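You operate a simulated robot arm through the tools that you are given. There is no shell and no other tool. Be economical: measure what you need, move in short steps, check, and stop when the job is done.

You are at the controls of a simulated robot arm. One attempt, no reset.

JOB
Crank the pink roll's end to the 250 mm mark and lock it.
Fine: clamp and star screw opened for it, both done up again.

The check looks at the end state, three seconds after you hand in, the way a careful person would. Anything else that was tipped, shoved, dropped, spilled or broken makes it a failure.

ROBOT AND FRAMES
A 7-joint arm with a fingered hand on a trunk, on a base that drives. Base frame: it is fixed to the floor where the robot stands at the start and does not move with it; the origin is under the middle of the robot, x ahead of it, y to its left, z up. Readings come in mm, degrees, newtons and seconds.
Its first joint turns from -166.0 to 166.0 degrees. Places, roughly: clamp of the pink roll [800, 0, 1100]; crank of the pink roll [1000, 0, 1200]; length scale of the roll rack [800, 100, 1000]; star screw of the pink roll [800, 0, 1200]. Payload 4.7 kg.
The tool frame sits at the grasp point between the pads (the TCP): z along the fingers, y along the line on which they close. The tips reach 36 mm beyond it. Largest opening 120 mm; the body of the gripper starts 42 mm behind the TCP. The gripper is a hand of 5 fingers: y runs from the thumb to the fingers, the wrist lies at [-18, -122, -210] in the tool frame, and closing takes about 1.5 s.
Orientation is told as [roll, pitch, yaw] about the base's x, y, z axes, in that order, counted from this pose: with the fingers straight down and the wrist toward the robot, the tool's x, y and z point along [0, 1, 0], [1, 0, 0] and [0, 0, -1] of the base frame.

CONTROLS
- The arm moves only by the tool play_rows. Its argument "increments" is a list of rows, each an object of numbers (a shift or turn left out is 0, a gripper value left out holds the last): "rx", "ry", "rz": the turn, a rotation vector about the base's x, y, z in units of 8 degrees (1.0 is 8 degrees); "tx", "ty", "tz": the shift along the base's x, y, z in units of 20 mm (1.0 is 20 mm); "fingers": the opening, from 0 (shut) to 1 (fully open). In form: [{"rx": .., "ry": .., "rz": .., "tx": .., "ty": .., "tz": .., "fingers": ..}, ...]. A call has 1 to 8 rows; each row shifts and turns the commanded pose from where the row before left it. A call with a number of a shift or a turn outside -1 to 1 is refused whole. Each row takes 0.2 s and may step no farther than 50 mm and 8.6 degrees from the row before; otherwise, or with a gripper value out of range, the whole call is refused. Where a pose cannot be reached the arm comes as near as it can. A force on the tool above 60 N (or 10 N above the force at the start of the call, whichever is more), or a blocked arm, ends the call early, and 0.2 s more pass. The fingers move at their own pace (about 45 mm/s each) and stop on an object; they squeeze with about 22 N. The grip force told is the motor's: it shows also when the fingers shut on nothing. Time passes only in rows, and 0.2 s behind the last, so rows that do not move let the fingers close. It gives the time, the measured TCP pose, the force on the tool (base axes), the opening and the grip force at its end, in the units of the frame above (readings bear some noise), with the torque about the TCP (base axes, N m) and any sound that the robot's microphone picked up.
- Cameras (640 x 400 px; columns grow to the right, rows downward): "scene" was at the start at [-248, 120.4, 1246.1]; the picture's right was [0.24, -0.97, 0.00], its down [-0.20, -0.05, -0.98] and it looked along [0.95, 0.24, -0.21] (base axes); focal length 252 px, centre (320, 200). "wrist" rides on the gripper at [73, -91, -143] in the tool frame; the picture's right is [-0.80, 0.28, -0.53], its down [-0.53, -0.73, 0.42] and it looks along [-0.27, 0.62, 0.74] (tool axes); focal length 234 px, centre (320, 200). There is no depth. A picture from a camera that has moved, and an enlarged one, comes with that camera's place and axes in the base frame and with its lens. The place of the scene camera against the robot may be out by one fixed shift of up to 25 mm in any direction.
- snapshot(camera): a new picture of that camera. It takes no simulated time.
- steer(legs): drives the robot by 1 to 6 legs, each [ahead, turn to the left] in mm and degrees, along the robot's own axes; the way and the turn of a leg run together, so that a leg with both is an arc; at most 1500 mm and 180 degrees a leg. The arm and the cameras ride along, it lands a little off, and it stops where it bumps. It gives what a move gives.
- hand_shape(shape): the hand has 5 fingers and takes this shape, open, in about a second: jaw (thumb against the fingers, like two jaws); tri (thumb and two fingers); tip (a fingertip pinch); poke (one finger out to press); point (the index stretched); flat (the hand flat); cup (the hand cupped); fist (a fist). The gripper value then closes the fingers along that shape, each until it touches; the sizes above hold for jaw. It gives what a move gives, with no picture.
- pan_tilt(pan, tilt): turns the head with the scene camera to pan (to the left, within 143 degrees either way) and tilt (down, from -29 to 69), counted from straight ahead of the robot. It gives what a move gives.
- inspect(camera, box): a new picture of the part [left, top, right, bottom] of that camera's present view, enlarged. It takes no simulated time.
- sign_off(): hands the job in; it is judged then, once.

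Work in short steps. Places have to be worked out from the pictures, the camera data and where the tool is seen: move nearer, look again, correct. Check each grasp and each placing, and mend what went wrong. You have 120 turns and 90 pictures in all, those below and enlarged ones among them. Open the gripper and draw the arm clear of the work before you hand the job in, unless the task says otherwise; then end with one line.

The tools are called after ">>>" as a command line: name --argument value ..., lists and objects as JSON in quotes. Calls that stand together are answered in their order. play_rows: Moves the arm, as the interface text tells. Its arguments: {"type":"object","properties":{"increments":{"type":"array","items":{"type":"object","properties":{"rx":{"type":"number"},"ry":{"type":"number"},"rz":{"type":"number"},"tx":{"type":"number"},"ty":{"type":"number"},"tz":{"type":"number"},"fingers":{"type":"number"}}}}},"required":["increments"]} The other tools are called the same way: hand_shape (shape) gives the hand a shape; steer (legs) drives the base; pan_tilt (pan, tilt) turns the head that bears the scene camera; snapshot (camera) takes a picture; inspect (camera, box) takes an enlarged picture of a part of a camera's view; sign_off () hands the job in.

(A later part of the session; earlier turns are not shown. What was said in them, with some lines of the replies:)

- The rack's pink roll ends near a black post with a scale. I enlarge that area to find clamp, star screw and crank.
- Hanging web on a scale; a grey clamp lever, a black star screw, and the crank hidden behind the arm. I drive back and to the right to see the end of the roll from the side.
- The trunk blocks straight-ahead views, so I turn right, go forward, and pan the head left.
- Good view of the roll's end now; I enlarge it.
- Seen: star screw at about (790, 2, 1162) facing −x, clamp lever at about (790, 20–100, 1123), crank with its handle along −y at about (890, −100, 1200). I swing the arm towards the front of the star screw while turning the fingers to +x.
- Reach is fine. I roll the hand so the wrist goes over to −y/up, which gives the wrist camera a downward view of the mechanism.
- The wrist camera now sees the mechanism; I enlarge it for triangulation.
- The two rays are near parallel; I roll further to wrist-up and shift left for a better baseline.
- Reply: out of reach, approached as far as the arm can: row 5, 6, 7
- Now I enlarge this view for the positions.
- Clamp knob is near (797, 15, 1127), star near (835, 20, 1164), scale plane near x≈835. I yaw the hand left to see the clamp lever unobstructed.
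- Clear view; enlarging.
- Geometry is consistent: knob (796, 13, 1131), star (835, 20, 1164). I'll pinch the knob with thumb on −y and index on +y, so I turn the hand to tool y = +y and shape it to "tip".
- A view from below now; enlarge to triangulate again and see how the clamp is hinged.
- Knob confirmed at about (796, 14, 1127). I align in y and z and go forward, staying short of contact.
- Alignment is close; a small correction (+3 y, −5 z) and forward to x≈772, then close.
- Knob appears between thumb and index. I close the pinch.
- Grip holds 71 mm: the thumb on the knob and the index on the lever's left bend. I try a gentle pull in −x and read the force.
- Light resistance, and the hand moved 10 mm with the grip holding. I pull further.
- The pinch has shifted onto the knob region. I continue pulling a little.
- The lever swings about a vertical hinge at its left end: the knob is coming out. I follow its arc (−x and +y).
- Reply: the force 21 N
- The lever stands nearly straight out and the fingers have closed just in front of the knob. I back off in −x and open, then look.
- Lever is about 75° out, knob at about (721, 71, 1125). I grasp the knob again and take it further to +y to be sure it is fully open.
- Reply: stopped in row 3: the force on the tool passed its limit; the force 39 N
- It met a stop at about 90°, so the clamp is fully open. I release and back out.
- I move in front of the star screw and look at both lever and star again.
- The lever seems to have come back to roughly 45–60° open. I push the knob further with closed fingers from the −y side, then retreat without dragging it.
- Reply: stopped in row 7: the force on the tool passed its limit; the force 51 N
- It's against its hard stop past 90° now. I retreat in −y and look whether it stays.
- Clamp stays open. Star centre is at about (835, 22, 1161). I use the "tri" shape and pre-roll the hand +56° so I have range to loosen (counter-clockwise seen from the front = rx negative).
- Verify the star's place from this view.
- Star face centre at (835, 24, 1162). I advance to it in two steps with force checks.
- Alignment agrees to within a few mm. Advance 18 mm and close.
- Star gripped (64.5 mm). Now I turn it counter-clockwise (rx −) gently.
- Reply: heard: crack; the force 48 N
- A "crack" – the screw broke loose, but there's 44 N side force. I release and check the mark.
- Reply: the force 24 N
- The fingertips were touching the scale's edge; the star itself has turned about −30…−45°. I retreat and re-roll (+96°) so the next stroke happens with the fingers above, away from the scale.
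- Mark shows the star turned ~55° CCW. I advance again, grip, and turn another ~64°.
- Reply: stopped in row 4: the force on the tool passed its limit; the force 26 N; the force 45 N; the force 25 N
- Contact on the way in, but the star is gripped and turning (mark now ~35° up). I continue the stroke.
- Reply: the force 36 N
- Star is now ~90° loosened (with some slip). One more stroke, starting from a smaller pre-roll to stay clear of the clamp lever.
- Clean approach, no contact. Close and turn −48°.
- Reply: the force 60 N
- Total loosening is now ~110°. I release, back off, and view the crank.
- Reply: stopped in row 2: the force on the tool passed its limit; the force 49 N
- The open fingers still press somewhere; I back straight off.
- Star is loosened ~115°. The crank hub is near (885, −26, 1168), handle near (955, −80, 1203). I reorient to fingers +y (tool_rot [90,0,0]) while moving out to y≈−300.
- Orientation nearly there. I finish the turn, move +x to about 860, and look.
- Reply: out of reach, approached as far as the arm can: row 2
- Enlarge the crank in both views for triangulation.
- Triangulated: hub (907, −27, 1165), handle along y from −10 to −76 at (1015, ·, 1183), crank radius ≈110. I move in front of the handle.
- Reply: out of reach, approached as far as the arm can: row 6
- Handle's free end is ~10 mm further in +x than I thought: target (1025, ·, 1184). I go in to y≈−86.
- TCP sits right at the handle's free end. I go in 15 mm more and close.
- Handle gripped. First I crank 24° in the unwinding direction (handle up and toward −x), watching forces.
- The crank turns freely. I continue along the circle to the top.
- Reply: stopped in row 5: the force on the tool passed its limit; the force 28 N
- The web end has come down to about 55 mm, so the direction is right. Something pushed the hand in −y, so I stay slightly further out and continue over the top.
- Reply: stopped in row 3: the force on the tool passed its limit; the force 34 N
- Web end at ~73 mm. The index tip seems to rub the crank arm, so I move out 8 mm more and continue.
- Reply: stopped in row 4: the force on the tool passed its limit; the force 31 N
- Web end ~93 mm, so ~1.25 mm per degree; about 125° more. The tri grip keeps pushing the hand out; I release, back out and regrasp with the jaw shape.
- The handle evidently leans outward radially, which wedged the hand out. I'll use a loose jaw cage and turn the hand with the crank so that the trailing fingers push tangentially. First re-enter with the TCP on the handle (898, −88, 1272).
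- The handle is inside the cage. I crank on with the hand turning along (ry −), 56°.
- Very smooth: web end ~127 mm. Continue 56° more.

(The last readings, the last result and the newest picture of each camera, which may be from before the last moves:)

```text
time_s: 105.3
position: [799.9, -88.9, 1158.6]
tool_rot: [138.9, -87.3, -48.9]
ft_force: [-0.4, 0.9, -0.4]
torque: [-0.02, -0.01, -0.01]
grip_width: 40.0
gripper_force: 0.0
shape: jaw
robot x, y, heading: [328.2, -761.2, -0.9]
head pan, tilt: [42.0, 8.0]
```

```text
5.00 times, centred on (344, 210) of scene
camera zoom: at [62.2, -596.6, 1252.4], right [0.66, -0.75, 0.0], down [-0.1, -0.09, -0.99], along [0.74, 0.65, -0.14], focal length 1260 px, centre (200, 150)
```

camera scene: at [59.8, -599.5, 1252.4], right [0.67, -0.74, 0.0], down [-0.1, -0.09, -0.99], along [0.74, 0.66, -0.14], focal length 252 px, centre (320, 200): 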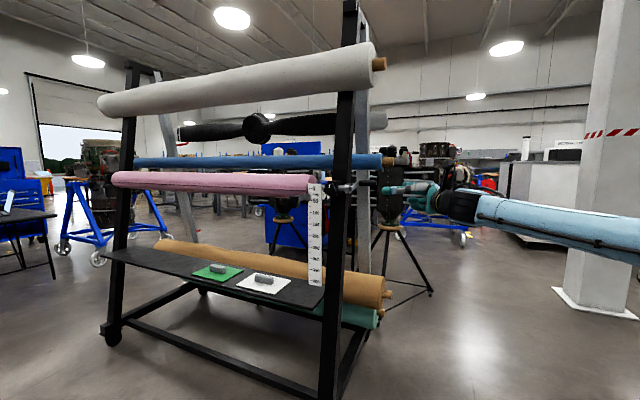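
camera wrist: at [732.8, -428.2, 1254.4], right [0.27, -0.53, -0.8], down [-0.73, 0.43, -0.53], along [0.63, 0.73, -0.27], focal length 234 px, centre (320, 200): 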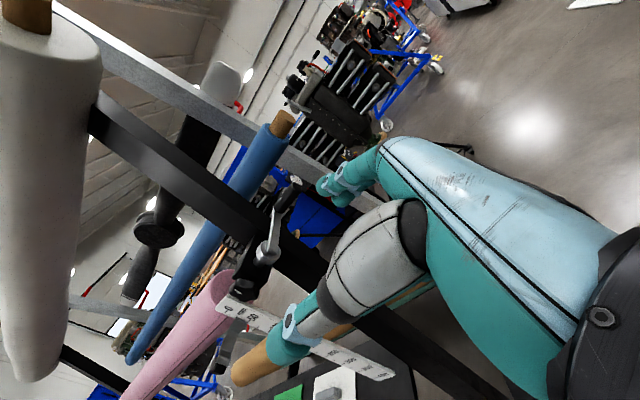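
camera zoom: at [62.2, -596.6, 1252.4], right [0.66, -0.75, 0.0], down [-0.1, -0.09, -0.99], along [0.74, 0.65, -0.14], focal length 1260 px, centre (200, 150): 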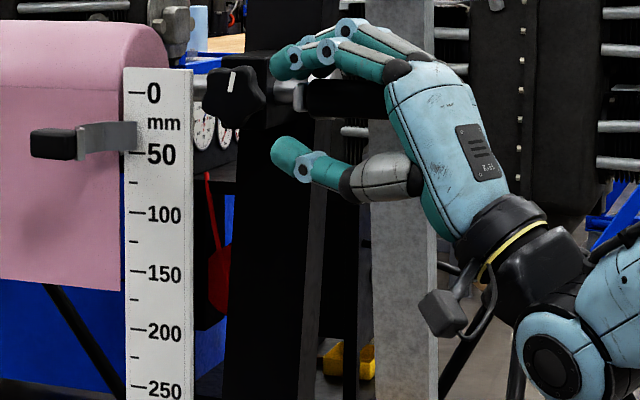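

Web end reads ~165 mm (with some parallax). Continue ~40°.

>>> play_rows --increments '[{"tx": 0.05, "tz": -0.71, "ry": -1}, {"tx": 0.2, "tz": -0.73, "ry": -1}, {"tx": 0.3, "tz": -0.69, "ry": -1}, {"tx": 0.39, "tz": -0.65, "ry": -1}, {"tx": 0.48, "tz": -0.58, "ry": -1}, {}]'

>>> inspect --camera "scene" --box '[280, 190, 408, 270]'

```text
time_s: 106.7
position: [827.5, -88.8, 1092.8]
tool_rot: [-92.4, -51.7, -176.7]
ft_force: [-0.5, 1.1, 0.3]
torque: [0.0, 0.0, 0.01]
grip_width: 40.4
gripper_force: 0.1
shape: jaw
robot x, y, heading: [326.8, -762.9, -1.0]
head pan, tilt: [42.0, 8.0]
```

```text
5.00 times, centred on (344, 230) of scene
camera zoom: at [62.2, -596.6, 1252.4], right [0.66, -0.75, 0.0], down [-0.1, -0.09, -0.99], along [0.75, 0.65, -0.14], focal length 1260 px, centre (200, 50)
```

zoom: 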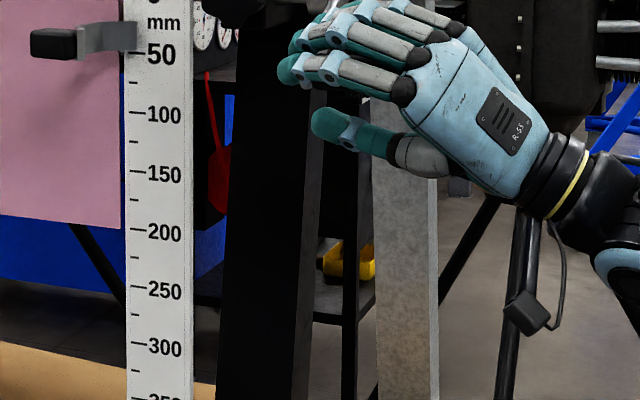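

Apparent ~198 mm. Continue 32° and then measure precisely.

>>> play_rows --increments '[{"tx": 0.58, "tz": -0.59, "ry": -1}, {"tx": 0.62, "tz": -0.43, "ry": -1}, {"tx": 0.67, "tz": -0.34, "ry": -1}, {"tx": 0.71, "tz": -0.25, "ry": -1}, {}]'

>>> inspect --camera "scene" --box '[280, 190, 408, 270]'

```text
time_s: 107.9
position: [881.4, -90.2, 1060.1]
tool_rot: [-90.5, -19.7, -177.8]
ft_force: [-0.6, 1.0, 1.1]
torque: [-0.01, 0.0, 0.02]
grip_width: 40.1
gripper_force: 0.1
shape: jaw
robot x, y, heading: [329.1, -760.1, -0.9]
head pan, tilt: [42.0, 8.0]
```

```text
5.00 times, centred on (344, 230) of scene
camera zoom: at [62.2, -596.5, 1252.4], right [0.66, -0.75, 0.0], down [-0.1, -0.09, -0.99], along [0.75, 0.65, -0.14], focal length 1260 px, centre (200, 50)
```

zoom: 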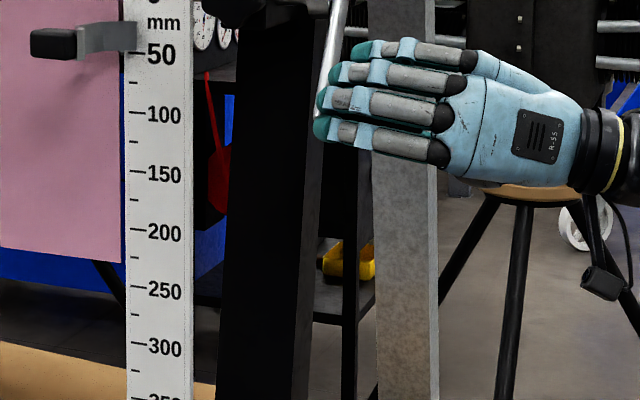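

Apparent 232–233 mm at the scale; allowing for the web hanging slightly behind the scale I judge ~237 true. I advance 14° more.

>>> play_rows --increments '[{"tx": 0.57, "tz": -0.12, "ry": -0.87}, {"tx": 0.64, "tz": -0.04, "ry": -0.87}, {}]'

>>> inspect --camera "scene" --box '[280, 200, 376, 260]'

```text
time_s: 108.7
position: [904.7, -87.8, 1057.0]
tool_rot: [-89.9, -5.9, -177.9]
ft_force: [-2.2, 1.3, -0.8]
torque: [-0.02, -0.01, 0.05]
grip_width: 40.8
gripper_force: 0.1
shape: jaw
robot x, y, heading: [330.6, -758.4, -0.5]
head pan, tilt: [42.0, 8.0]
```

```text
6.67 times, centred on (328, 230) of scene
camera zoom: at [62.1, -596.5, 1252.3], right [0.66, -0.75, 0.0], down [-0.1, -0.09, -0.99], along [0.75, 0.65, -0.14], focal length 1679 px, centre (267, 0)
```

zoom: 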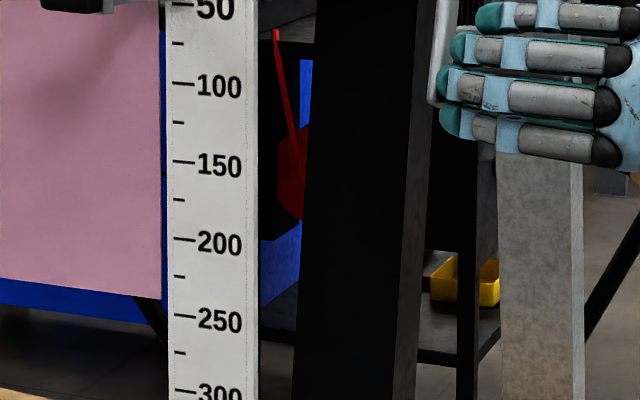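

Reading ~240 apparent (240–245 true). I release the handle, withdraw in −y, and bring the wrist camera to the level of the web's end for an exact reading.

>>> play_rows --increments '[{"fingers": 1, "tx": -0.3}, {}, {}, {"ty": -1}, {"ty": -1}, {"ty": -1}, {"ty": -1}, {"ty": -1}]'

>>> play_rows --increments '[{"tx": -1, "rz": -1, "tz": -0.5}, {"tx": -1, "rz": -1, "tz": -0.5}, {"tx": -1, "rz": -1, "tz": -0.5}, {"tx": -1, "rz": -1, "tz": -0.5}, {"tx": -1, "rz": -1, "tz": -0.5}, {"tx": -1, "rz": -1, "tz": -0.5}, {"tx": -1, "rz": -1, "tz": -0.5}, {"tx": -1, "rz": -1, "tz": -0.5}]'

>>> play_rows --increments '[{"tx": -1, "rz": -1}, {"tx": -1, "rz": -1}, {"tx": -1, "rz": -1}, {"tx": -1, "rz": -0.25}, {"tx": -1}, {"tx": -1}, {}]'

>>> snapshot --camera "wrist"

```text
time_s: 110.5
position: [897.2, -189.5, 1055.4]
tool_rot: [-89.9, -5.9, -177.8]
ft_force: [0.2, 0.4, -1.1]
torque: [0.0, -0.01, 0.0]
grip_width: 119.7
gripper_force: 0.1
shape: jaw
robot x, y, heading: [329.8, -764.1, -0.6]
head pan, tilt: [42.0, 8.0]
```

```text
time_s: 112.3
position: [734.9, -190.4, 975.0]
tool_rot: [-90.0, -5.9, 118.1]
ft_force: [0.4, -0.7, -0.1]
torque: [-0.02, 0.01, 0.06]
grip_width: 120.0
gripper_force: 0.0
shape: jaw
robot x, y, heading: [329.0, -762.0, -0.9]
head pan, tilt: [42.0, 8.0]
```

```text
time_s: 113.9
position: [617.0, -188.0, 977.0]
tool_rot: [-90.0, -5.9, 92.1]
ft_force: [-0.2, 0.1, -0.8]
torque: [0.01, 0.0, 0.0]
grip_width: 119.9
gripper_force: 0.0
shape: jaw
robot x, y, heading: [328.6, -762.8, -0.8]
head pan, tilt: [42.0, 8.0]
```

```text
14 pictures are left
camera wrist: at [477.4, -277.2, 895.7], right [-0.53, 0.18, 0.83], down [0.45, -0.77, 0.45], along [0.72, 0.62, 0.33], focal length 234 px, centre (320, 200)
```

wrist: 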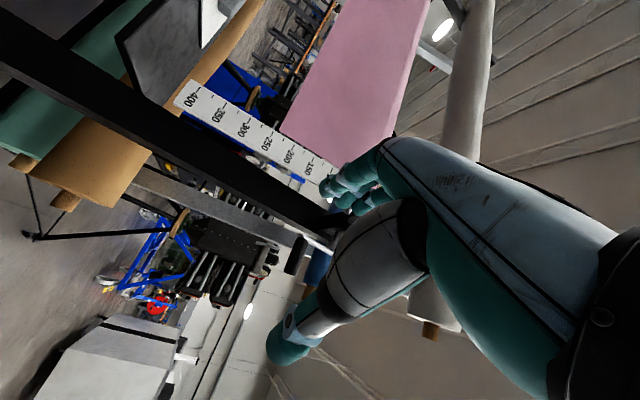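

Camera at z≈896, level with the 250 mark. Enlarge.

>>> inspect --camera "wrist" --box '[240, 110, 320, 160]'

```text
8.00 times, centred on (280, 135) of wrist
camera zoom: at [477.4, -277.2, 895.7], right [-0.53, 0.18, 0.83], down [0.45, -0.77, 0.45], along [0.72, 0.62, 0.33], focal length 1873 px, centre (640, 720)
```

zoom: 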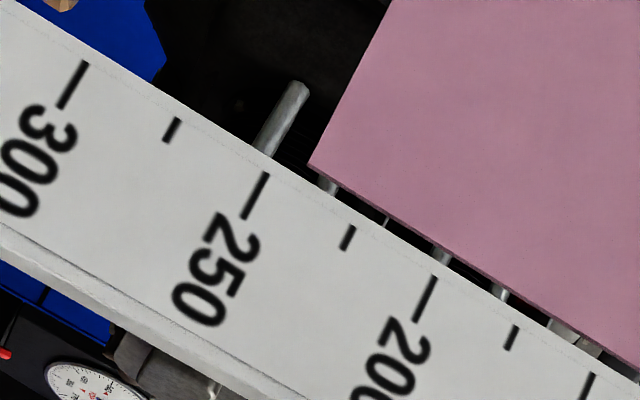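

The level view reads ~242 mm, so ~8 mm (≈8.5° of crank) more is needed. I go back to the handle by the same path.

>>> play_rows --increments '[{"tx": 1}, {"tx": 1}, {"tx": 1, "rz": 0.25}, {"tx": 1, "rz": 1}, {"tx": 1, "rz": 1}, {"tx": 1, "rz": 1}]'

>>> play_rows --increments '[{"tx": 1, "rz": 1, "tz": 0.5}, {"tx": 1, "rz": 1, "tz": 0.5}, {"tx": 1, "rz": 1, "tz": 0.5}, {"tx": 1, "rz": 1, "tz": 0.5}, {"tx": 1, "rz": 1, "tz": 0.5}, {"tx": 1, "rz": 1, "tz": 0.5}, {"tx": 1, "rz": 1, "tz": 0.5}, {"tx": 1, "rz": 1, "tz": 0.5}]'

>>> play_rows --increments '[{}, {}]'

```text
time_s: 115.3
position: [737.4, -190.1, 975.7]
tool_rot: [-90.0, -6.0, 118.2]
ft_force: [-0.5, 0.3, -0.1]
torque: [0.0, 0.01, -0.01]
grip_width: 119.7
gripper_force: 0.0
shape: jaw
robot x, y, heading: [332.2, -760.5, -0.9]
head pan, tilt: [42.0, 8.0]
```

```text
time_s: 117.1
position: [897.6, -188.0, 1056.9]
tool_rot: [-90.0, -5.9, -177.9]
ft_force: [-0.5, 0.6, 1.4]
torque: [-0.02, 0.01, -0.03]
grip_width: 119.8
gripper_force: 0.0
shape: jaw
robot x, y, heading: [328.5, -763.5, -1.0]
head pan, tilt: [42.0, 8.0]
```

```text
time_s: 117.7
position: [896.8, -188.6, 1056.8]
tool_rot: [-90.0, -6.1, -177.9]
ft_force: [-0.1, -0.6, 0.0]
torque: [0.01, -0.02, -0.01]
grip_width: 120.0
gripper_force: 0.0
shape: jaw
robot x, y, heading: [328.8, -759.4, -0.6]
head pan, tilt: [42.0, 8.0]
```

Back at the exact pre-position. I go in, form the cage, then push 16 mm along the arc with an 8.5° turn.

>>> play_rows --increments '[{"ty": 1}, {"ty": 1}, {"ty": 1}, {"ty": 1}, {"ty": 1}, {"tx": 0.37, "fingers": 0.33}, {}, {}]'

>>> play_rows --increments '[{}, {}, {"tx": 0.4, "ry": -0.53}, {"tx": 0.4, "tz": 0.05, "ry": -0.53}, {}]'

>>> inspect --camera "scene" --box '[280, 200, 376, 260]'

```text
time_s: 119.5
position: [905.9, -89.5, 1055.7]
tool_rot: [-89.9, -6.0, -177.9]
ft_force: [-1.1, -0.5, 0.3]
torque: [0.0, -0.02, 0.03]
grip_width: 50.1
gripper_force: 0.1
shape: jaw
robot x, y, heading: [331.4, -756.5, -0.6]
head pan, tilt: [42.0, 8.0]
```

```text
time_s: 120.7
position: [922.7, -90.1, 1056.7]
tool_rot: [-89.8, 2.6, -177.8]
ft_force: [-2.9, 1.7, -0.9]
torque: [-0.07, -0.07, 0.09]
grip_width: 41.1
gripper_force: 0.1
shape: jaw
robot x, y, heading: [329.5, -759.3, -1.0]
head pan, tilt: [42.0, 8.0]
```

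```text
6.67 times, centred on (328, 230) of scene
camera zoom: at [62.1, -596.5, 1252.3], right [0.66, -0.75, 0.0], down [-0.1, -0.09, -0.99], along [0.75, 0.65, -0.14], focal length 1679 px, centre (267, 0)
```

zoom: 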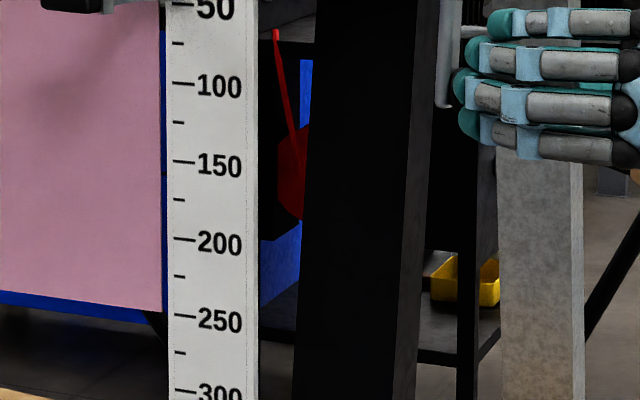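

Shift of +8 mm: the end is now at ~250. I release, withdraw, and go to tighten the star screw.

>>> play_rows --increments '[{"fingers": 1, "tx": -0.3}, {}, {}, {"ty": -1}, {"ty": -1}, {"ty": -1}, {"ty": -1}, {"ty": -1}]'

>>> play_rows --increments '[{"tx": -1, "rz": -1, "tz": 0.5}, {"tx": -1, "rz": -1, "tz": 0.5}, {"tx": -1, "rz": -1, "tz": 0.5}, {"tx": -1, "rz": -1, "tz": 0.5}, {"tx": -1, "rz": -1, "tz": 0.5}, {"tx": -1, "rz": -1, "tz": 0.5}, {"tx": -1, "rz": -1, "tz": 0.5}, {"tx": -1, "rz": -1, "tz": 0.5}]'

>>> play_rows --increments '[{"tx": -1, "ty": 0.7, "rz": -1}, {"tx": -1, "ty": 0.7, "rz": -1}, {"tx": -1, "ty": 0.7, "rz": -1}, {"ty": 1, "rz": -0.25}, {"ty": 1, "rx": 1}, {"ty": 1, "rx": 1}, {"ty": 1, "rx": 1}, {"ty": 1, "rx": 1}]'

>>> hand_shape --shape "tri"

```text
time_s: 122.5
position: [916.2, -190.9, 1055.2]
tool_rot: [-89.7, 2.5, -177.9]
ft_force: [0.2, 1.2, -0.4]
torque: [-0.02, -0.03, -0.04]
grip_width: 119.7
gripper_force: 0.2
shape: jaw
robot x, y, heading: [328.5, -761.9, -0.6]
head pan, tilt: [42.0, 8.0]
```

```text
time_s: 124.3
position: [754.1, -188.2, 1140.5]
tool_rot: [-91.1, 3.5, 118.9]
ft_force: [4.0, -2.5, -1.8]
torque: [0.06, 0.05, 0.14]
grip_width: 119.9
gripper_force: 0.1
shape: jaw
robot x, y, heading: [329.9, -763.1, -0.5]
head pan, tilt: [42.0, 8.0]
```

```text
time_s: 126.1
position: [694.8, -46.8, 1139.0]
tool_rot: [-90.9, -29.5, 92.4]
ft_force: [-0.4, -0.2, 0.9]
torque: [-0.05, 0.04, 0.02]
grip_width: 119.8
gripper_force: 0.1
shape: jaw
robot x, y, heading: [328.5, -760.3, -0.9]
head pan, tilt: [42.0, 8.0]
```

```text
time_s: 127.0
position: [694.6, -47.8, 1137.9]
tool_rot: [-91.0, -29.3, 92.4]
ft_force: [-0.2, 0.0, 0.5]
torque: [0.03, -0.01, 0.02]
grip_width: 119.7
gripper_force: 0.0
shape: tri
robot x, y, heading: [329.3, -757.5, -0.7]
head pan, tilt: [42.0, 8.0]
```

Roll to φ≈58°, align with the star (24, 1162), and look before advancing.

>>> play_rows --increments '[{"ty": 0.9, "tz": 0.3, "rx": 0.9, "rz": -0.1}, {"ty": 0.9, "tz": 0.3, "rx": 0.9, "rz": -0.1}, {"ty": 0.9, "tz": 0.3, "rx": 0.9, "rz": -0.1}, {"ty": 0.9, "tz": 0.3, "rx": 0.9}, {"tx": 1}, {"tx": 1}, {"tx": 1}, {}]'

>>> inspect --camera "wrist" --box '[180, 130, 440, 370]'

```text
time_s: 128.8
position: [755.4, 24.4, 1162.2]
tool_rot: [-91.7, -58.3, 90.5]
ft_force: [0.1, 0.6, 0.3]
torque: [-0.01, 0.0, 0.0]
grip_width: 120.0
gripper_force: 0.1
shape: tri
robot x, y, heading: [327.9, -759.5, -0.9]
head pan, tilt: [42.0, 8.0]
```

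```text
1.67 times, centred on (310, 250) of wrist
camera zoom: at [615.0, 41.0, 1045.1], right [-0.54, -0.53, 0.65], down [0.42, -0.85, -0.34], along [0.73, 0.09, 0.68], focal length 390 px, centre (337, 117)
```

zoom: 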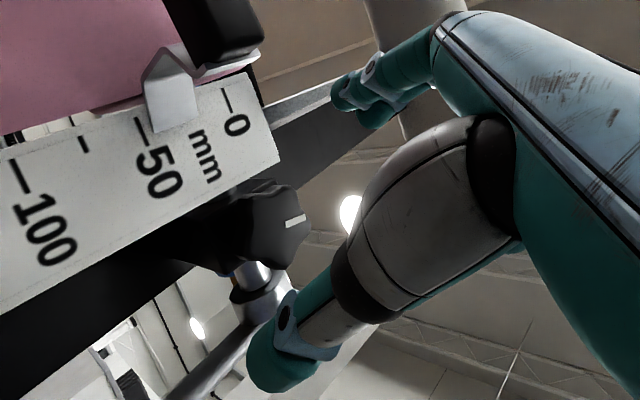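

Aligned. Advance 62 mm, grip, then turn clockwise (rx +) 24° first.

>>> play_rows --increments '[{"tx": 1}, {"tx": 1}, {"tx": 1}, {"tx": 0.1}, {}]'

>>> play_rows --increments '[{"fingers": 0}, {}, {}, {}, {}, {}, {}]'

>>> play_rows --increments '[{"rx": 0.8}, {"rx": 0.8}, {"rx": 0.8}, {"rx": 0.8}, {"rx": 0.8}, {"rx": 0.8}, {}]'

>>> inspect --camera "scene" --box '[280, 145, 376, 205]'

```text
time_s: 130.0
position: [817.7, 23.9, 1160.8]
tool_rot: [-91.6, -58.3, 90.4]
ft_force: [0.9, 0.5, 0.1]
torque: [0.04, -0.01, 0.0]
grip_width: 119.5
gripper_force: 0.1
shape: tri
robot x, y, heading: [330.9, -760.4, -0.6]
head pan, tilt: [42.0, 8.0]
```

```text
time_s: 131.6
position: [818.6, 23.4, 1162.5]
tool_rot: [-91.7, -58.3, 90.5]
ft_force: [1.1, -3.6, 1.2]
torque: [0.17, -0.24, 0.04]
grip_width: 62.2
gripper_force: 21.7
shape: tri
robot x, y, heading: [325.9, -761.8, -0.6]
head pan, tilt: [42.0, 8.0]
```

```text
time_s: 133.2
position: [818.2, 24.6, 1159.8]
tool_rot: [90.6, -83.4, -91.8]
ft_force: [-5.4, -4.1, -21.4]
torque: [-0.08, 0.67, -0.06]
grip_width: 50.6
gripper_force: 21.9
shape: tri
robot x, y, heading: [329.7, -761.8, -1.0]
head pan, tilt: [42.0, 8.0]
```

```text
6.67 times, centred on (328, 175) of scene
camera zoom: at [62.3, -596.1, 1252.3], right [0.66, -0.75, 0.0], down [-0.1, -0.09, -0.99], along [0.74, 0.65, -0.14], focal length 1679 px, centre (267, 367)
```

zoom: 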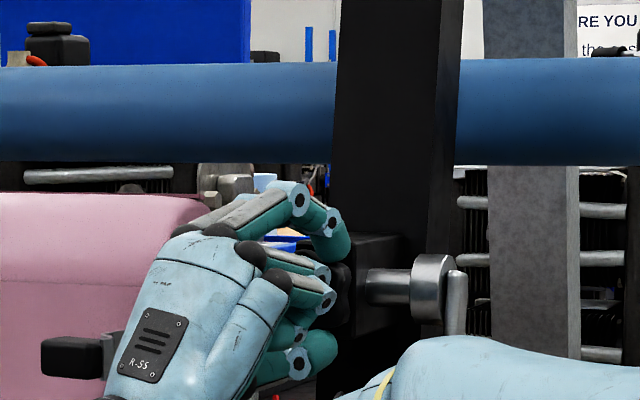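

Turning. Continue the stroke by ~26°.

>>> play_rows --increments '[{"rx": 0.8}, {"rx": 0.8}, {"rx": 0.8}, {"rx": 0.8}, {}]'

>>> play_rows --increments '[{"fingers": 1}, {}, {}, {"tx": -1}, {"tx": -1}, {"tx": -1}, {"tx": -0.2}, {}]'

>>> inspect --camera "scene" --box '[280, 145, 376, 205]'

```text
time_s: 134.4
position: [816.1, 25.9, 1159.4]
tool_rot: [89.1, -57.7, -90.4]
ft_force: [-11.3, 1.0, -20.0]
torque: [-0.04, 0.82, 0.15]
grip_width: 51.4
gripper_force: 22.0
shape: tri
robot x, y, heading: [333.8, -757.3, -1.0]
head pan, tilt: [42.0, 8.0]
```

```text
time_s: 136.2
position: [751.7, 24.0, 1161.7]
tool_rot: [89.1, -58.0, -90.5]
ft_force: [0.0, -0.1, 0.2]
torque: [0.02, -0.01, 0.02]
grip_width: 119.5
gripper_force: 0.1
shape: tri
robot x, y, heading: [329.0, -758.4, -0.8]
head pan, tilt: [42.0, 8.0]
```

```text
6.67 times, centred on (328, 175) of scene
camera zoom: at [62.2, -596.6, 1252.3], right [0.66, -0.75, 0.0], down [-0.1, -0.09, -0.99], along [0.75, 0.65, -0.14], focal length 1679 px, centre (267, 367)
```

zoom: 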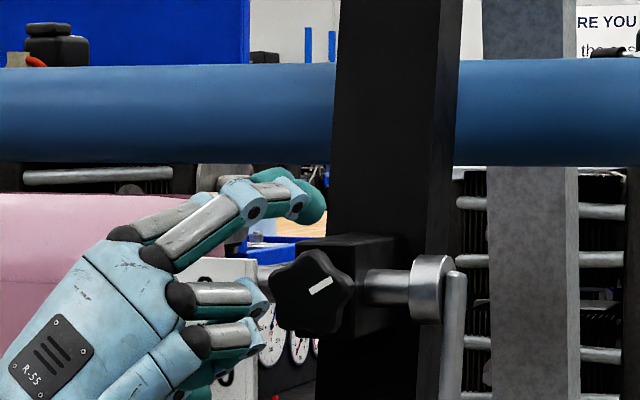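

Star turned ~41° back (mark +34°, start was −45°). Second tightening stroke.

>>> play_rows --increments '[{"rx": -1}, {"rx": -1}, {"rx": -1}, {"rx": -1}, {"rx": -1}, {"rx": -1}, {"rx": -1}, {"rx": -1}]'

>>> play_rows --increments '[{"tx": 1}, {"tx": 1}, {"tx": 1}, {"tx": 0.4}, {}]'

>>> play_rows --increments '[{"fingers": 0}, {}, {}, {}, {}, {}, {}]'

>>> play_rows --increments '[{"rx": 1}, {"rx": 1}, {"rx": 1}, {"rx": 1}, {"rx": 1}, {"rx": 1}, {"rx": 1}, {"rx": 1}]'

```text
time_s: 138.0
position: [752.7, 25.4, 1160.2]
tool_rot: [-91.7, -58.0, 90.5]
ft_force: [0.2, 0.8, -1.3]
torque: [0.02, 0.0, -0.05]
grip_width: 119.5
gripper_force: 0.0
shape: tri
robot x, y, heading: [327.9, -762.2, -0.9]
head pan, tilt: [42.0, 8.0]
```

```text
time_s: 139.2
position: [819.5, 23.5, 1159.7]
tool_rot: [-91.6, -58.2, 90.5]
ft_force: [-0.4, 0.5, 0.2]
torque: [0.0, -0.04, -0.02]
grip_width: 119.7
gripper_force: 0.0
shape: tri
robot x, y, heading: [328.3, -758.8, -0.7]
head pan, tilt: [42.0, 8.0]
```

```text
time_s: 140.8
position: [820.3, 23.0, 1161.4]
tool_rot: [-91.6, -58.4, 90.6]
ft_force: [-0.1, -3.0, 1.1]
torque: [0.19, -0.37, 0.06]
grip_width: 62.0
gripper_force: 22.2
shape: tri
robot x, y, heading: [328.1, -761.1, -0.9]
head pan, tilt: [42.0, 8.0]
```

```text
time_s: 142.6
position: [821.0, 27.0, 1159.9]
tool_rot: [89.1, -57.7, -90.4]
ft_force: [-8.4, -3.5, -21.6]
torque: [-0.09, 0.71, -0.01]
grip_width: 51.9
gripper_force: 22.1
shape: tri
robot x, y, heading: [328.0, -764.1, -1.0]
head pan, tilt: [42.0, 8.0]
```

Third stroke: release, back off, re-roll, re-grip, and turn again.

>>> play_rows --increments '[{"fingers": 1}, {}, {}, {"tx": -1}, {"tx": -1}, {"tx": -1}, {"tx": -0.4}, {}]'

>>> inspect --camera "scene" --box '[280, 145, 376, 205]'

>>> play_rows --increments '[{"rx": -1}, {"rx": -1}, {"rx": -1}, {"rx": -1}, {"rx": -1}, {"rx": -1}, {"rx": -1}, {"rx": -1}]'

>>> play_rows --increments '[{"tx": 1}, {"tx": 1}, {"tx": 1}, {"tx": 0.4}, {}]'

>>> play_rows --increments '[{"fingers": 0}, {}, {}, {}, {}, {}, {}]'

>>> play_rows --increments '[{"rx": 1}, {"rx": 1}, {"rx": 1}, {"rx": 1}, {"rx": 1}, {"rx": 1}, {"rx": 1}, {"rx": 1}]'

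```text
time_s: 144.4
position: [753.4, 25.2, 1161.0]
tool_rot: [89.1, -57.8, -90.5]
ft_force: [0.1, 0.0, -0.1]
torque: [-0.01, -0.01, -0.02]
grip_width: 119.5
gripper_force: 0.1
shape: tri
robot x, y, heading: [327.1, -760.4, -0.8]
head pan, tilt: [42.0, 8.0]
```

```text
6.67 times, centred on (328, 175) of scene
camera zoom: at [62.2, -596.7, 1252.3], right [0.66, -0.75, 0.0], down [-0.1, -0.09, -0.99], along [0.75, 0.65, -0.14], focal length 1679 px, centre (267, 367)
```

zoom: 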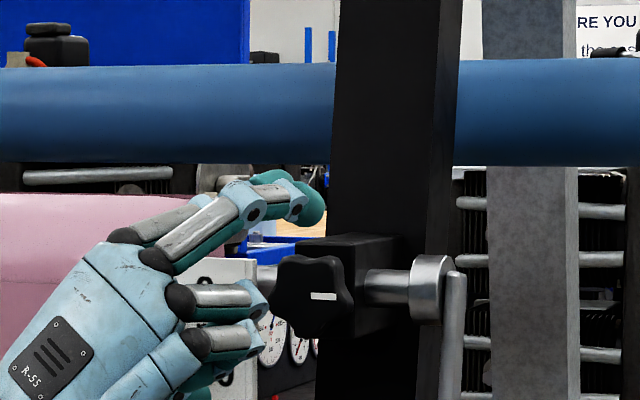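

```text
time_s: 146.2
position: [754.2, 26.6, 1160.8]
tool_rot: [-91.6, -58.0, 90.5]
ft_force: [-0.1, -0.8, -0.4]
torque: [0.0, -0.09, -0.02]
grip_width: 119.6
gripper_force: 0.0
shape: tri
robot x, y, heading: [329.5, -759.5, -0.7]
head pan, tilt: [42.0, 8.0]
```

```text
time_s: 147.4
position: [820.6, 25.0, 1160.9]
tool_rot: [-91.7, -58.2, 90.6]
ft_force: [-0.2, -0.5, 0.1]
torque: [-0.04, -0.02, 0.0]
grip_width: 119.5
gripper_force: 0.0
shape: tri
robot x, y, heading: [327.8, -760.6, -1.1]
head pan, tilt: [42.0, 8.0]
```

```text
time_s: 149.0
position: [821.7, 25.3, 1161.2]
tool_rot: [-91.7, -58.3, 90.4]
ft_force: [-0.8, -4.5, 0.8]
torque: [0.23, -0.29, 0.02]
grip_width: 62.6
gripper_force: 22.4
shape: tri
robot x, y, heading: [328.9, -762.0, -0.9]
head pan, tilt: [42.0, 8.0]
```

```text
time_s: 150.8
position: [822.4, 25.9, 1159.7]
tool_rot: [88.9, -57.7, -90.4]
ft_force: [-0.2, -9.5, -21.7]
torque: [-0.17, 0.51, -0.09]
grip_width: 48.6
gripper_force: 22.0
shape: tri
robot x, y, heading: [329.7, -756.2, -0.7]
head pan, tilt: [42.0, 8.0]
```

After stroke 2 the mark was at 0°. Fourth stroke to bring it tight.

>>> play_rows --increments '[{"fingers": 1}, {}, {}, {"tx": -1}, {"tx": -1}, {"tx": -1}, {"tx": -0.4}, {}]'

>>> inspect --camera "scene" --box '[280, 145, 376, 205]'

>>> play_rows --increments '[{"rx": -1}, {"rx": -1}, {"rx": -1}, {"rx": -1}, {"rx": -1}, {"rx": -1}, {"rx": -1}, {"rx": -1}]'

>>> play_rows --increments '[{"tx": 1}, {"tx": 1}, {"tx": 1}, {"tx": 0.4}, {}]'

>>> play_rows --increments '[{"fingers": 0}, {}, {}, {}, {}, {}, {}]'

>>> play_rows --increments '[{"rx": 1}, {"rx": 1}, {"rx": 1}, {"rx": 1}, {"rx": 1}, {"rx": 1}, {"rx": 1}, {"rx": 1}]'

```text
time_s: 152.6
position: [752.1, 24.4, 1161.0]
tool_rot: [89.1, -57.8, -90.5]
ft_force: [-0.1, 0.3, 0.8]
torque: [-0.03, 0.01, -0.01]
grip_width: 119.7
gripper_force: 0.1
shape: tri
robot x, y, heading: [330.7, -760.8, -0.8]
head pan, tilt: [42.0, 8.0]
```

```text
6.67 times, centred on (328, 175) of scene
camera zoom: at [62.3, -596.8, 1252.3], right [0.66, -0.75, 0.0], down [-0.1, -0.09, -0.99], along [0.75, 0.65, -0.14], focal length 1679 px, centre (267, 367)
```

zoom: 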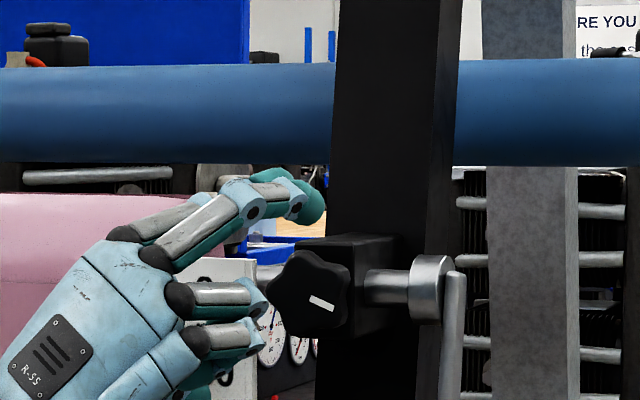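

```text
time_s: 154.4
position: [753.0, 25.1, 1161.1]
tool_rot: [-91.7, -58.0, 90.5]
ft_force: [-0.1, -0.1, -0.8]
torque: [0.04, -0.1, -0.03]
grip_width: 119.7
gripper_force: 0.0
shape: tri
robot x, y, heading: [329.0, -758.7, -0.6]
head pan, tilt: [42.0, 8.0]
```

```text
time_s: 155.6
position: [821.1, 23.9, 1161.0]
tool_rot: [-91.7, -58.2, 90.5]
ft_force: [0.1, 0.9, 0.6]
torque: [-0.04, -0.01, 0.01]
grip_width: 119.3
gripper_force: 0.0
shape: tri
robot x, y, heading: [331.8, -760.4, -0.7]
head pan, tilt: [42.0, 8.0]
```

```text
time_s: 157.2
position: [820.8, 23.5, 1161.6]
tool_rot: [-91.7, -58.4, 90.5]
ft_force: [0.9, -3.7, 0.7]
torque: [0.19, -0.29, 0.04]
grip_width: 62.6
gripper_force: 21.2
shape: tri
robot x, y, heading: [333.9, -760.1, -0.8]
head pan, tilt: [42.0, 8.0]
```

```text
time_s: 159.0
position: [819.7, 25.8, 1159.5]
tool_rot: [89.0, -57.8, -90.3]
ft_force: [2.8, -7.9, -20.9]
torque: [-0.12, 0.44, -0.15]
grip_width: 49.1
gripper_force: 22.1
shape: tri
robot x, y, heading: [328.9, -762.4, -0.9]
head pan, tilt: [42.0, 8.0]
```

I keep turning from here (the fingers now sit in the star's valleys) and watch the torque.

>>> play_rows --increments '[{"rx": 0.7}, {"rx": 0.7}, {"rx": 0.7}, {}]'

>>> inspect --camera "wrist" --box '[180, 100, 440, 340]'

```text
time_s: 160.0
position: [822.3, 24.6, 1159.1]
tool_rot: [88.8, -41.0, -90.3]
ft_force: [3.7, -10.5, -25.9]
torque: [-0.23, 0.48, -0.19]
grip_width: 47.0
gripper_force: 22.2
shape: tri
robot x, y, heading: [331.5, -760.9, -0.8]
head pan, tilt: [42.0, 8.0]
```

```text
1.67 times, centred on (310, 220) of wrist
camera zoom: at [681.7, 144.9, 1158.0], right [-0.55, -0.73, -0.41], down [0.41, 0.2, -0.89], along [0.73, -0.66, 0.19], focal length 390 px, centre (337, 167)
```

zoom: 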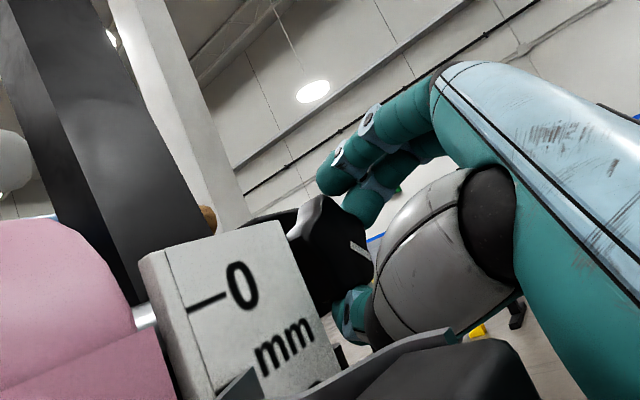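

The mark is now at or past its original angle (≈ −60° vs −40°). I turn a little more to feel for the stop.

>>> play_rows --increments '[{"rx": 0.8}, {"rx": 0.8}, {"rx": 0.8}, {}]'

>>> play_rows --increments '[{"fingers": 1}, {}, {}, {"tx": -1}, {"tx": -1}, {"tx": -1}, {"tx": -1}, {}]'

>>> inspect --camera "scene" --box '[280, 145, 376, 205]'

```text
time_s: 161.0
position: [821.7, 22.7, 1157.1]
tool_rot: [88.8, -28.4, -90.1]
ft_force: [-2.3, -3.4, -26.4]
torque: [-0.16, 0.63, -0.09]
grip_width: 47.8
gripper_force: 22.2
shape: tri
out of reach, approached as far as the arm can: row 2, 3
robot x, y, heading: [328.5, -758.9, -0.9]
head pan, tilt: [42.0, 8.0]
```

```text
time_s: 162.8
position: [802.0, 17.9, 1160.8]
tool_rot: [88.9, -28.1, -90.1]
ft_force: [0.0, -22.0, -3.5]
torque: [-0.82, 0.07, -0.51]
grip_width: 114.9
gripper_force: 0.0
shape: tri
out of reach, approached as far as the arm can: row 4, 5, 6, 7
robot x, y, heading: [331.0, -761.8, -0.9]
head pan, tilt: [42.0, 8.0]
```

```text
6.67 times, centred on (328, 175) of scene
camera zoom: at [62.5, -598.1, 1252.5], right [0.66, -0.75, 0.0], down [-0.1, -0.09, -0.99], along [0.75, 0.65, -0.14], focal length 1679 px, centre (267, 367)
```

zoom: 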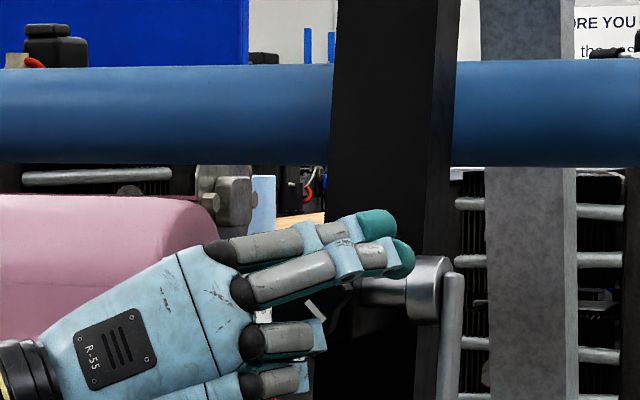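

Mark appears at about −45° in this view, matching the original tight state. I roll back a bit to regain reach and then retreat.

>>> play_rows --increments '[{"rx": -0.8}, {"rx": -0.8}, {"rx": -0.8}, {"rx": -0.8}, {"tx": -0.5}, {"tx": -1}, {}]'

>>> inspect --camera "scene" --box '[280, 145, 376, 205]'

```text
time_s: 164.4
position: [775.1, 49.8, 1170.5]
tool_rot: [88.8, -53.7, -90.4]
ft_force: [14.7, -31.1, 8.0]
torque: [-0.74, -0.08, 1.04]
grip_width: 117.5
gripper_force: 0.0
shape: tri
out of reach, approached as far as the arm can: row 2, 3, 4
robot x, y, heading: [330.6, -761.5, -0.8]
head pan, tilt: [42.0, 8.0]
```

```text
6.67 times, centred on (328, 175) of scene
camera zoom: at [63.3, -598.8, 1252.7], right [0.66, -0.75, 0.0], down [-0.11, -0.09, -0.99], along [0.75, 0.65, -0.14], focal length 1679 px, centre (267, 367)
```

zoom: 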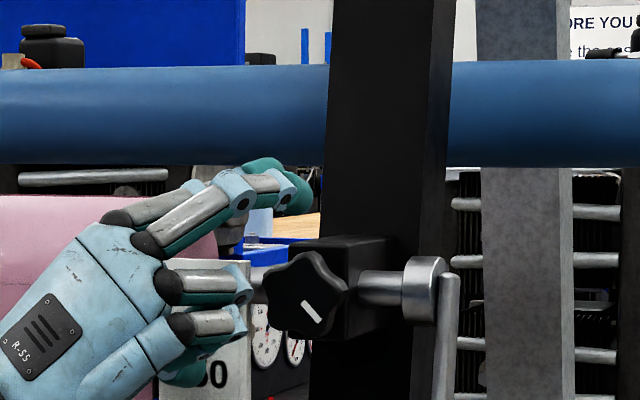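

Star is tight again (mark −48°). The hand is leaning on the open lever; I move −y and back off.

>>> play_rows --increments '[{"ty": -0.8}, {"ty": -0.8, "tx": -0.5}, {"tx": -1}, {"tx": -1}, {"tx": -1}, {"tx": -1}, {}]'

```text
time_s: 166.0
position: [682.4, 49.9, 1169.7]
tool_rot: [88.9, -53.8, -90.4]
ft_force: [-0.1, -1.0, 0.0]
torque: [-0.03, -0.02, 0.02]
grip_width: 119.7
gripper_force: 0.1
shape: tri
out of reach, approached as far as the arm can: row 1, 2
robot x, y, heading: [328.7, -759.2, -0.6]
head pan, tilt: [42.0, 8.0]
```

Now the clamp. I'll pinch the knob (≈(733, 110, 1127)) as before with thumb on −y and index on +y. First roll back to tool y=+y at a safe distance.

>>> play_rows --increments '[{"tx": -1, "rx": -1}, {"tx": -1, "rx": -1}, {"tx": -1, "rx": -1}, {"rx": -1}, {"rx": -1}, {"rx": -1}, {"rx": -1}, {"rx": -1}]'

>>> play_rows --increments '[{"rx": -1, "tz": -0.35}, {"rx": -1, "tz": -0.35}, {"rx": -1, "tz": -0.35}, {"rx": -1, "tz": -0.35}, {"rx": -1, "tz": -0.35}, {"rx": -1, "tz": -0.35}, {"rx": -1, "tz": -0.35}, {"rx": -0.7}]'

>>> hand_shape --shape "tip"

>>> play_rows --increments '[{"ty": 1, "fingers": 0.75}, {"ty": 1}, {"ty": 1}, {}]'

>>> inspect --camera "wrist" --box '[180, 100, 420, 340]'

```text
time_s: 167.8
position: [601.8, 153.0, 1198.8]
tool_rot: [-91.6, -62.1, 90.2]
ft_force: [-0.4, 0.4, -0.6]
torque: [0.02, -0.02, 0.01]
grip_width: 119.9
gripper_force: 0.1
shape: tri
out of reach, approached as far as the arm can: row 1, 2, 3, 4, 5, 6, 7, 8
robot x, y, heading: [333.9, -760.9, -0.7]
head pan, tilt: [42.0, 8.0]
```

```text
time_s: 169.6
position: [602.6, 153.7, 1128.5]
tool_rot: [-91.2, -0.7, 90.2]
ft_force: [0.0, -1.3, 2.6]
torque: [-0.05, 0.16, 0.04]
grip_width: 120.1
gripper_force: 0.0
shape: tri
out of reach, approached as far as the arm can: row 1, 2, 3, 4, 5, 7, 8
robot x, y, heading: [334.6, -760.9, -0.6]
head pan, tilt: [42.0, 8.0]
```

```text
time_s: 170.5
position: [601.6, 154.7, 1128.9]
tool_rot: [-91.3, -0.6, 90.2]
ft_force: [0.2, 0.3, 0.0]
torque: [-0.02, 0.01, 0.02]
grip_width: 120.1
gripper_force: 0.1
shape: tip
robot x, y, heading: [333.5, -761.1, -0.7]
head pan, tilt: [42.0, 8.0]
```

```text
time_s: 171.5
position: [609.8, 173.2, 1106.0]
tool_rot: [-91.3, -0.6, 90.2]
ft_force: [0.1, 0.6, 0.6]
torque: [0.0, -0.01, 0.0]
grip_width: 90.5
gripper_force: 0.0
shape: tip
out of reach, approached as far as the arm can: row 1, 2, 3
robot x, y, heading: [331.0, -759.6, -1.0]
head pan, tilt: [42.0, 8.0]
```

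```text
1.67 times, centred on (300, 220) of wrist
camera zoom: at [468.5, 81.9, 1030.8], right [-0.54, 0.27, 0.79], down [0.42, -0.74, 0.53], along [0.73, 0.62, 0.29], focal length 390 px, centre (353, 167)
```

zoom: 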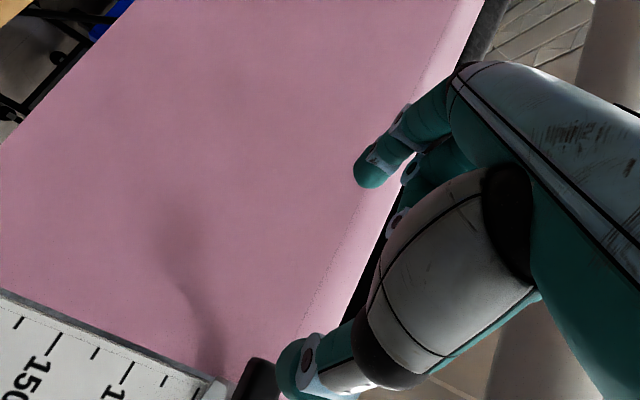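

Knob confirmed at (734, 119, 1127). The hand drifted to y=173 near its reach limit; I bring it back in line with the knob.

>>> play_rows --increments '[{"ty": -0.9, "tz": 0.3}, {"ty": -0.9, "tz": 0.3}, {"ty": -0.9, "tz": 0.25}, {}]'

```text
time_s: 172.5
position: [610.2, 117.1, 1124.0]
tool_rot: [-91.2, -0.6, 90.2]
ft_force: [0.2, 0.4, 0.7]
torque: [0.01, 0.0, -0.01]
grip_width: 90.3
gripper_force: 0.1
shape: tip
robot x, y, heading: [330.1, -758.2, -0.7]
head pan, tilt: [42.0, 8.0]
```

In line. Advance to x≈716 and pinch the knob.

>>> play_rows --increments '[{"tx": 1}, {"tx": 1}, {"tx": 1}, {"tx": 1}, {"tx": 1}, {"tx": 0.2}, {}]'

>>> play_rows --increments '[{"fingers": 0}, {}, {}, {}, {}, {}, {}]'

```text
time_s: 174.1
position: [712.6, 117.3, 1121.9]
tool_rot: [-91.3, -0.5, 90.2]
ft_force: [0.6, 0.1, -0.2]
torque: [-0.01, -0.02, -0.02]
grip_width: 90.5
gripper_force: 0.0
shape: tip
robot x, y, heading: [333.0, -760.7, -0.8]
head pan, tilt: [42.0, 8.0]
```

```text
time_s: 175.7
position: [713.3, 117.8, 1122.8]
tool_rot: [-91.2, -0.6, 90.2]
ft_force: [5.6, -1.4, 0.8]
torque: [0.0, -0.02, -0.12]
grip_width: 32.8
gripper_force: 22.2
shape: tip
robot x, y, heading: [328.9, -762.8, -0.7]
head pan, tilt: [42.0, 8.0]
```

Knob gripped (32.8 mm). I carry it along the closing arc, first half.

>>> play_rows --increments '[{"ty": -0.95}, {"tx": 0.18, "ty": -0.92}, {"tx": 0.36, "ty": -0.86}, {}]'

>>> play_rows --increments '[{"tx": 0.54, "ty": -0.77}, {"tx": 0.68, "ty": -0.65}, {}]'

```text
time_s: 176.7
position: [720.9, 66.7, 1121.7]
tool_rot: [-91.3, -0.5, 90.6]
ft_force: [-5.2, 19.7, -3.0]
torque: [-0.11, 0.09, 1.76]
grip_width: 30.3
gripper_force: 21.8
shape: tip
robot x, y, heading: [329.6, -761.3, -0.5]
head pan, tilt: [42.0, 8.0]
```

```text
time_s: 177.5
position: [747.8, 35.2, 1123.1]
tool_rot: [-91.2, -0.7, 90.1]
ft_force: [-0.4, -1.7, -4.0]
torque: [0.04, 0.12, -0.03]
grip_width: 29.3
gripper_force: 22.3
shape: tip
robot x, y, heading: [331.6, -757.0, -1.0]
head pan, tilt: [42.0, 8.0]
```

Moving well, still gripped (29 mm). Continue to the closed position.

>>> play_rows --increments '[{"tx": 0.67, "ty": -0.42}, {"tx": 0.57, "ty": -0.25}, {"tx": 0.3}, {}]'

>>> inspect --camera "wrist" --box '[200, 120, 440, 370]'

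```text
time_s: 178.5
position: [773.3, 23.0, 1124.3]
tool_rot: [-91.4, -0.6, 90.6]
ft_force: [-49.9, 13.5, -3.2]
torque: [0.0, 0.12, 1.06]
grip_width: 32.7
gripper_force: 21.8
shape: tip
robot x, y, heading: [326.8, -765.0, -0.4]
head pan, tilt: [42.0, 8.0]
```

```text
1.60 times, centred on (320, 245) of wrist
camera zoom: at [634.0, -67.8, 1047.7], right [-0.55, 0.27, 0.79], down [0.42, -0.73, 0.54], along [0.72, 0.63, 0.29], focal length 375 px, centre (320, 128)
```

zoom: 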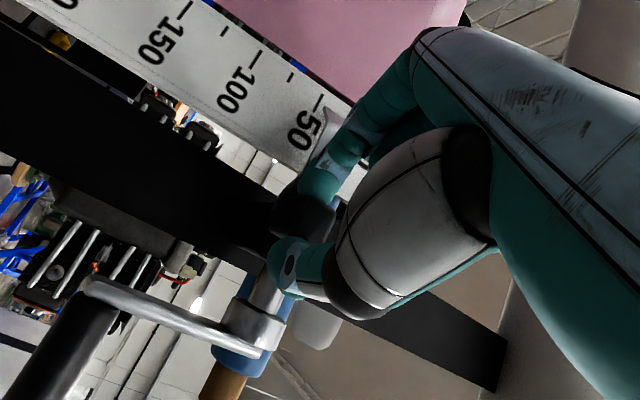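

A 50 N stop: the lever is at its closed position (knob ≈ (802, 20)). I relax, open wide and back straight out.

>>> play_rows --increments '[{"tx": -0.15}, {"fingers": 1}, {}, {}, {}, {}, {"tx": -0.5}, {"tx": -1}]'

>>> play_rows --increments '[{"tx": -1}, {"tx": -1}, {"tx": -1}, {"tx": -1}, {"tx": -1, "tz": -0.5}, {"tx": -1, "tz": -0.5}, {}]'

>>> inspect --camera "wrist" --box '[150, 110, 330, 290]'

```text
time_s: 180.3
position: [743.4, 25.8, 1121.5]
tool_rot: [-91.3, -0.5, 90.6]
ft_force: [-1.0, 0.6, -1.1]
torque: [-0.04, -0.08, -0.03]
grip_width: 119.7
gripper_force: 0.0
shape: tip
robot x, y, heading: [328.2, -764.3, -0.9]
head pan, tilt: [42.0, 8.0]
```

```text
time_s: 181.9
position: [624.9, 21.4, 1103.5]
tool_rot: [-91.4, -0.6, 90.2]
ft_force: [-0.7, -0.8, -0.7]
torque: [-0.01, -0.01, 0.05]
grip_width: 119.9
gripper_force: 0.0
shape: tip
robot x, y, heading: [329.1, -761.5, -0.9]
head pan, tilt: [42.0, 8.0]
```

```text
2.22 times, centred on (240, 200) of wrist
camera zoom: at [484.2, -68.8, 1027.8], right [-0.54, 0.27, 0.79], down [0.42, -0.74, 0.53], along [0.73, 0.62, 0.29], focal length 520 px, centre (498, 200)
```

zoom: 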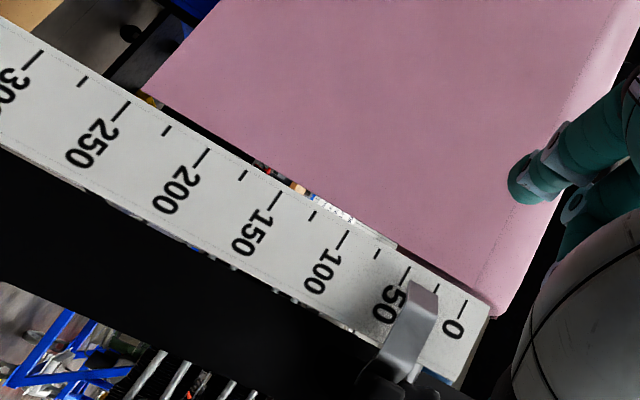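

Lever is closed, star tight, web end at the 250 tick. I draw the arm clear.

>>> play_rows --increments '[{"ty": -1, "tx": -0.5}, {"ty": -1, "tx": -0.5}, {"ty": -1, "tx": -0.5}, {"ty": -1, "tx": -0.5}, {"ty": -1}, {"ty": -1}, {"ty": -1}, {"ty": -1}]'

>>> inspect --camera "scene" --box '[270, 160, 414, 250]'

```text
time_s: 183.7
position: [584.9, -139.0, 1104.1]
tool_rot: [-91.3, -0.7, 90.2]
ft_force: [-0.2, -0.1, -0.5]
torque: [0.01, -0.02, 0.02]
grip_width: 119.7
gripper_force: 0.1
shape: tip
robot x, y, heading: [329.7, -764.2, -0.9]
head pan, tilt: [42.0, 8.0]
```

```text
4.44 times, centred on (342, 205) of scene
camera zoom: at [62.5, -597.7, 1252.3], right [0.66, -0.75, 0.0], down [-0.1, -0.09, -0.99], along [0.75, 0.65, -0.14], focal length 1120 px, centre (222, 178)
```

zoom: 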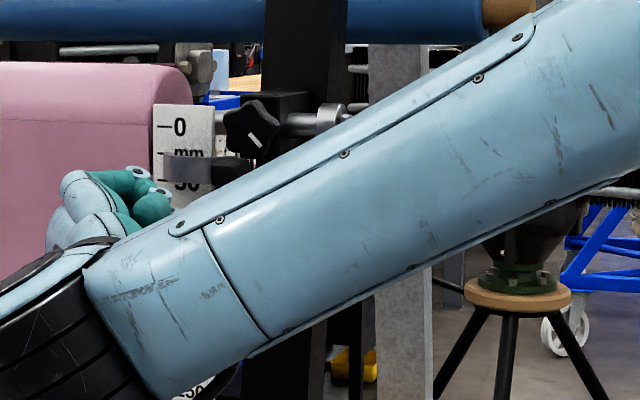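

The last picture shows the lever closed across the scale as at the start, the star's mark back in its tight direction, and the arm clear. I hand in.

>>> sign_off

```text
The job is handed in.
```

The pink roll's end is at about the 250 mm mark. I opened the clamp and star screw for the cranking and did both up again, and the arm is drawn clear. The star screw went back to about its original tight angle, but I did not feel a hard stop. When I first loosened it, I heard a crack and the fingers touched the edge of the scale. I took the crack as the screw breaking loose and saw no damage.
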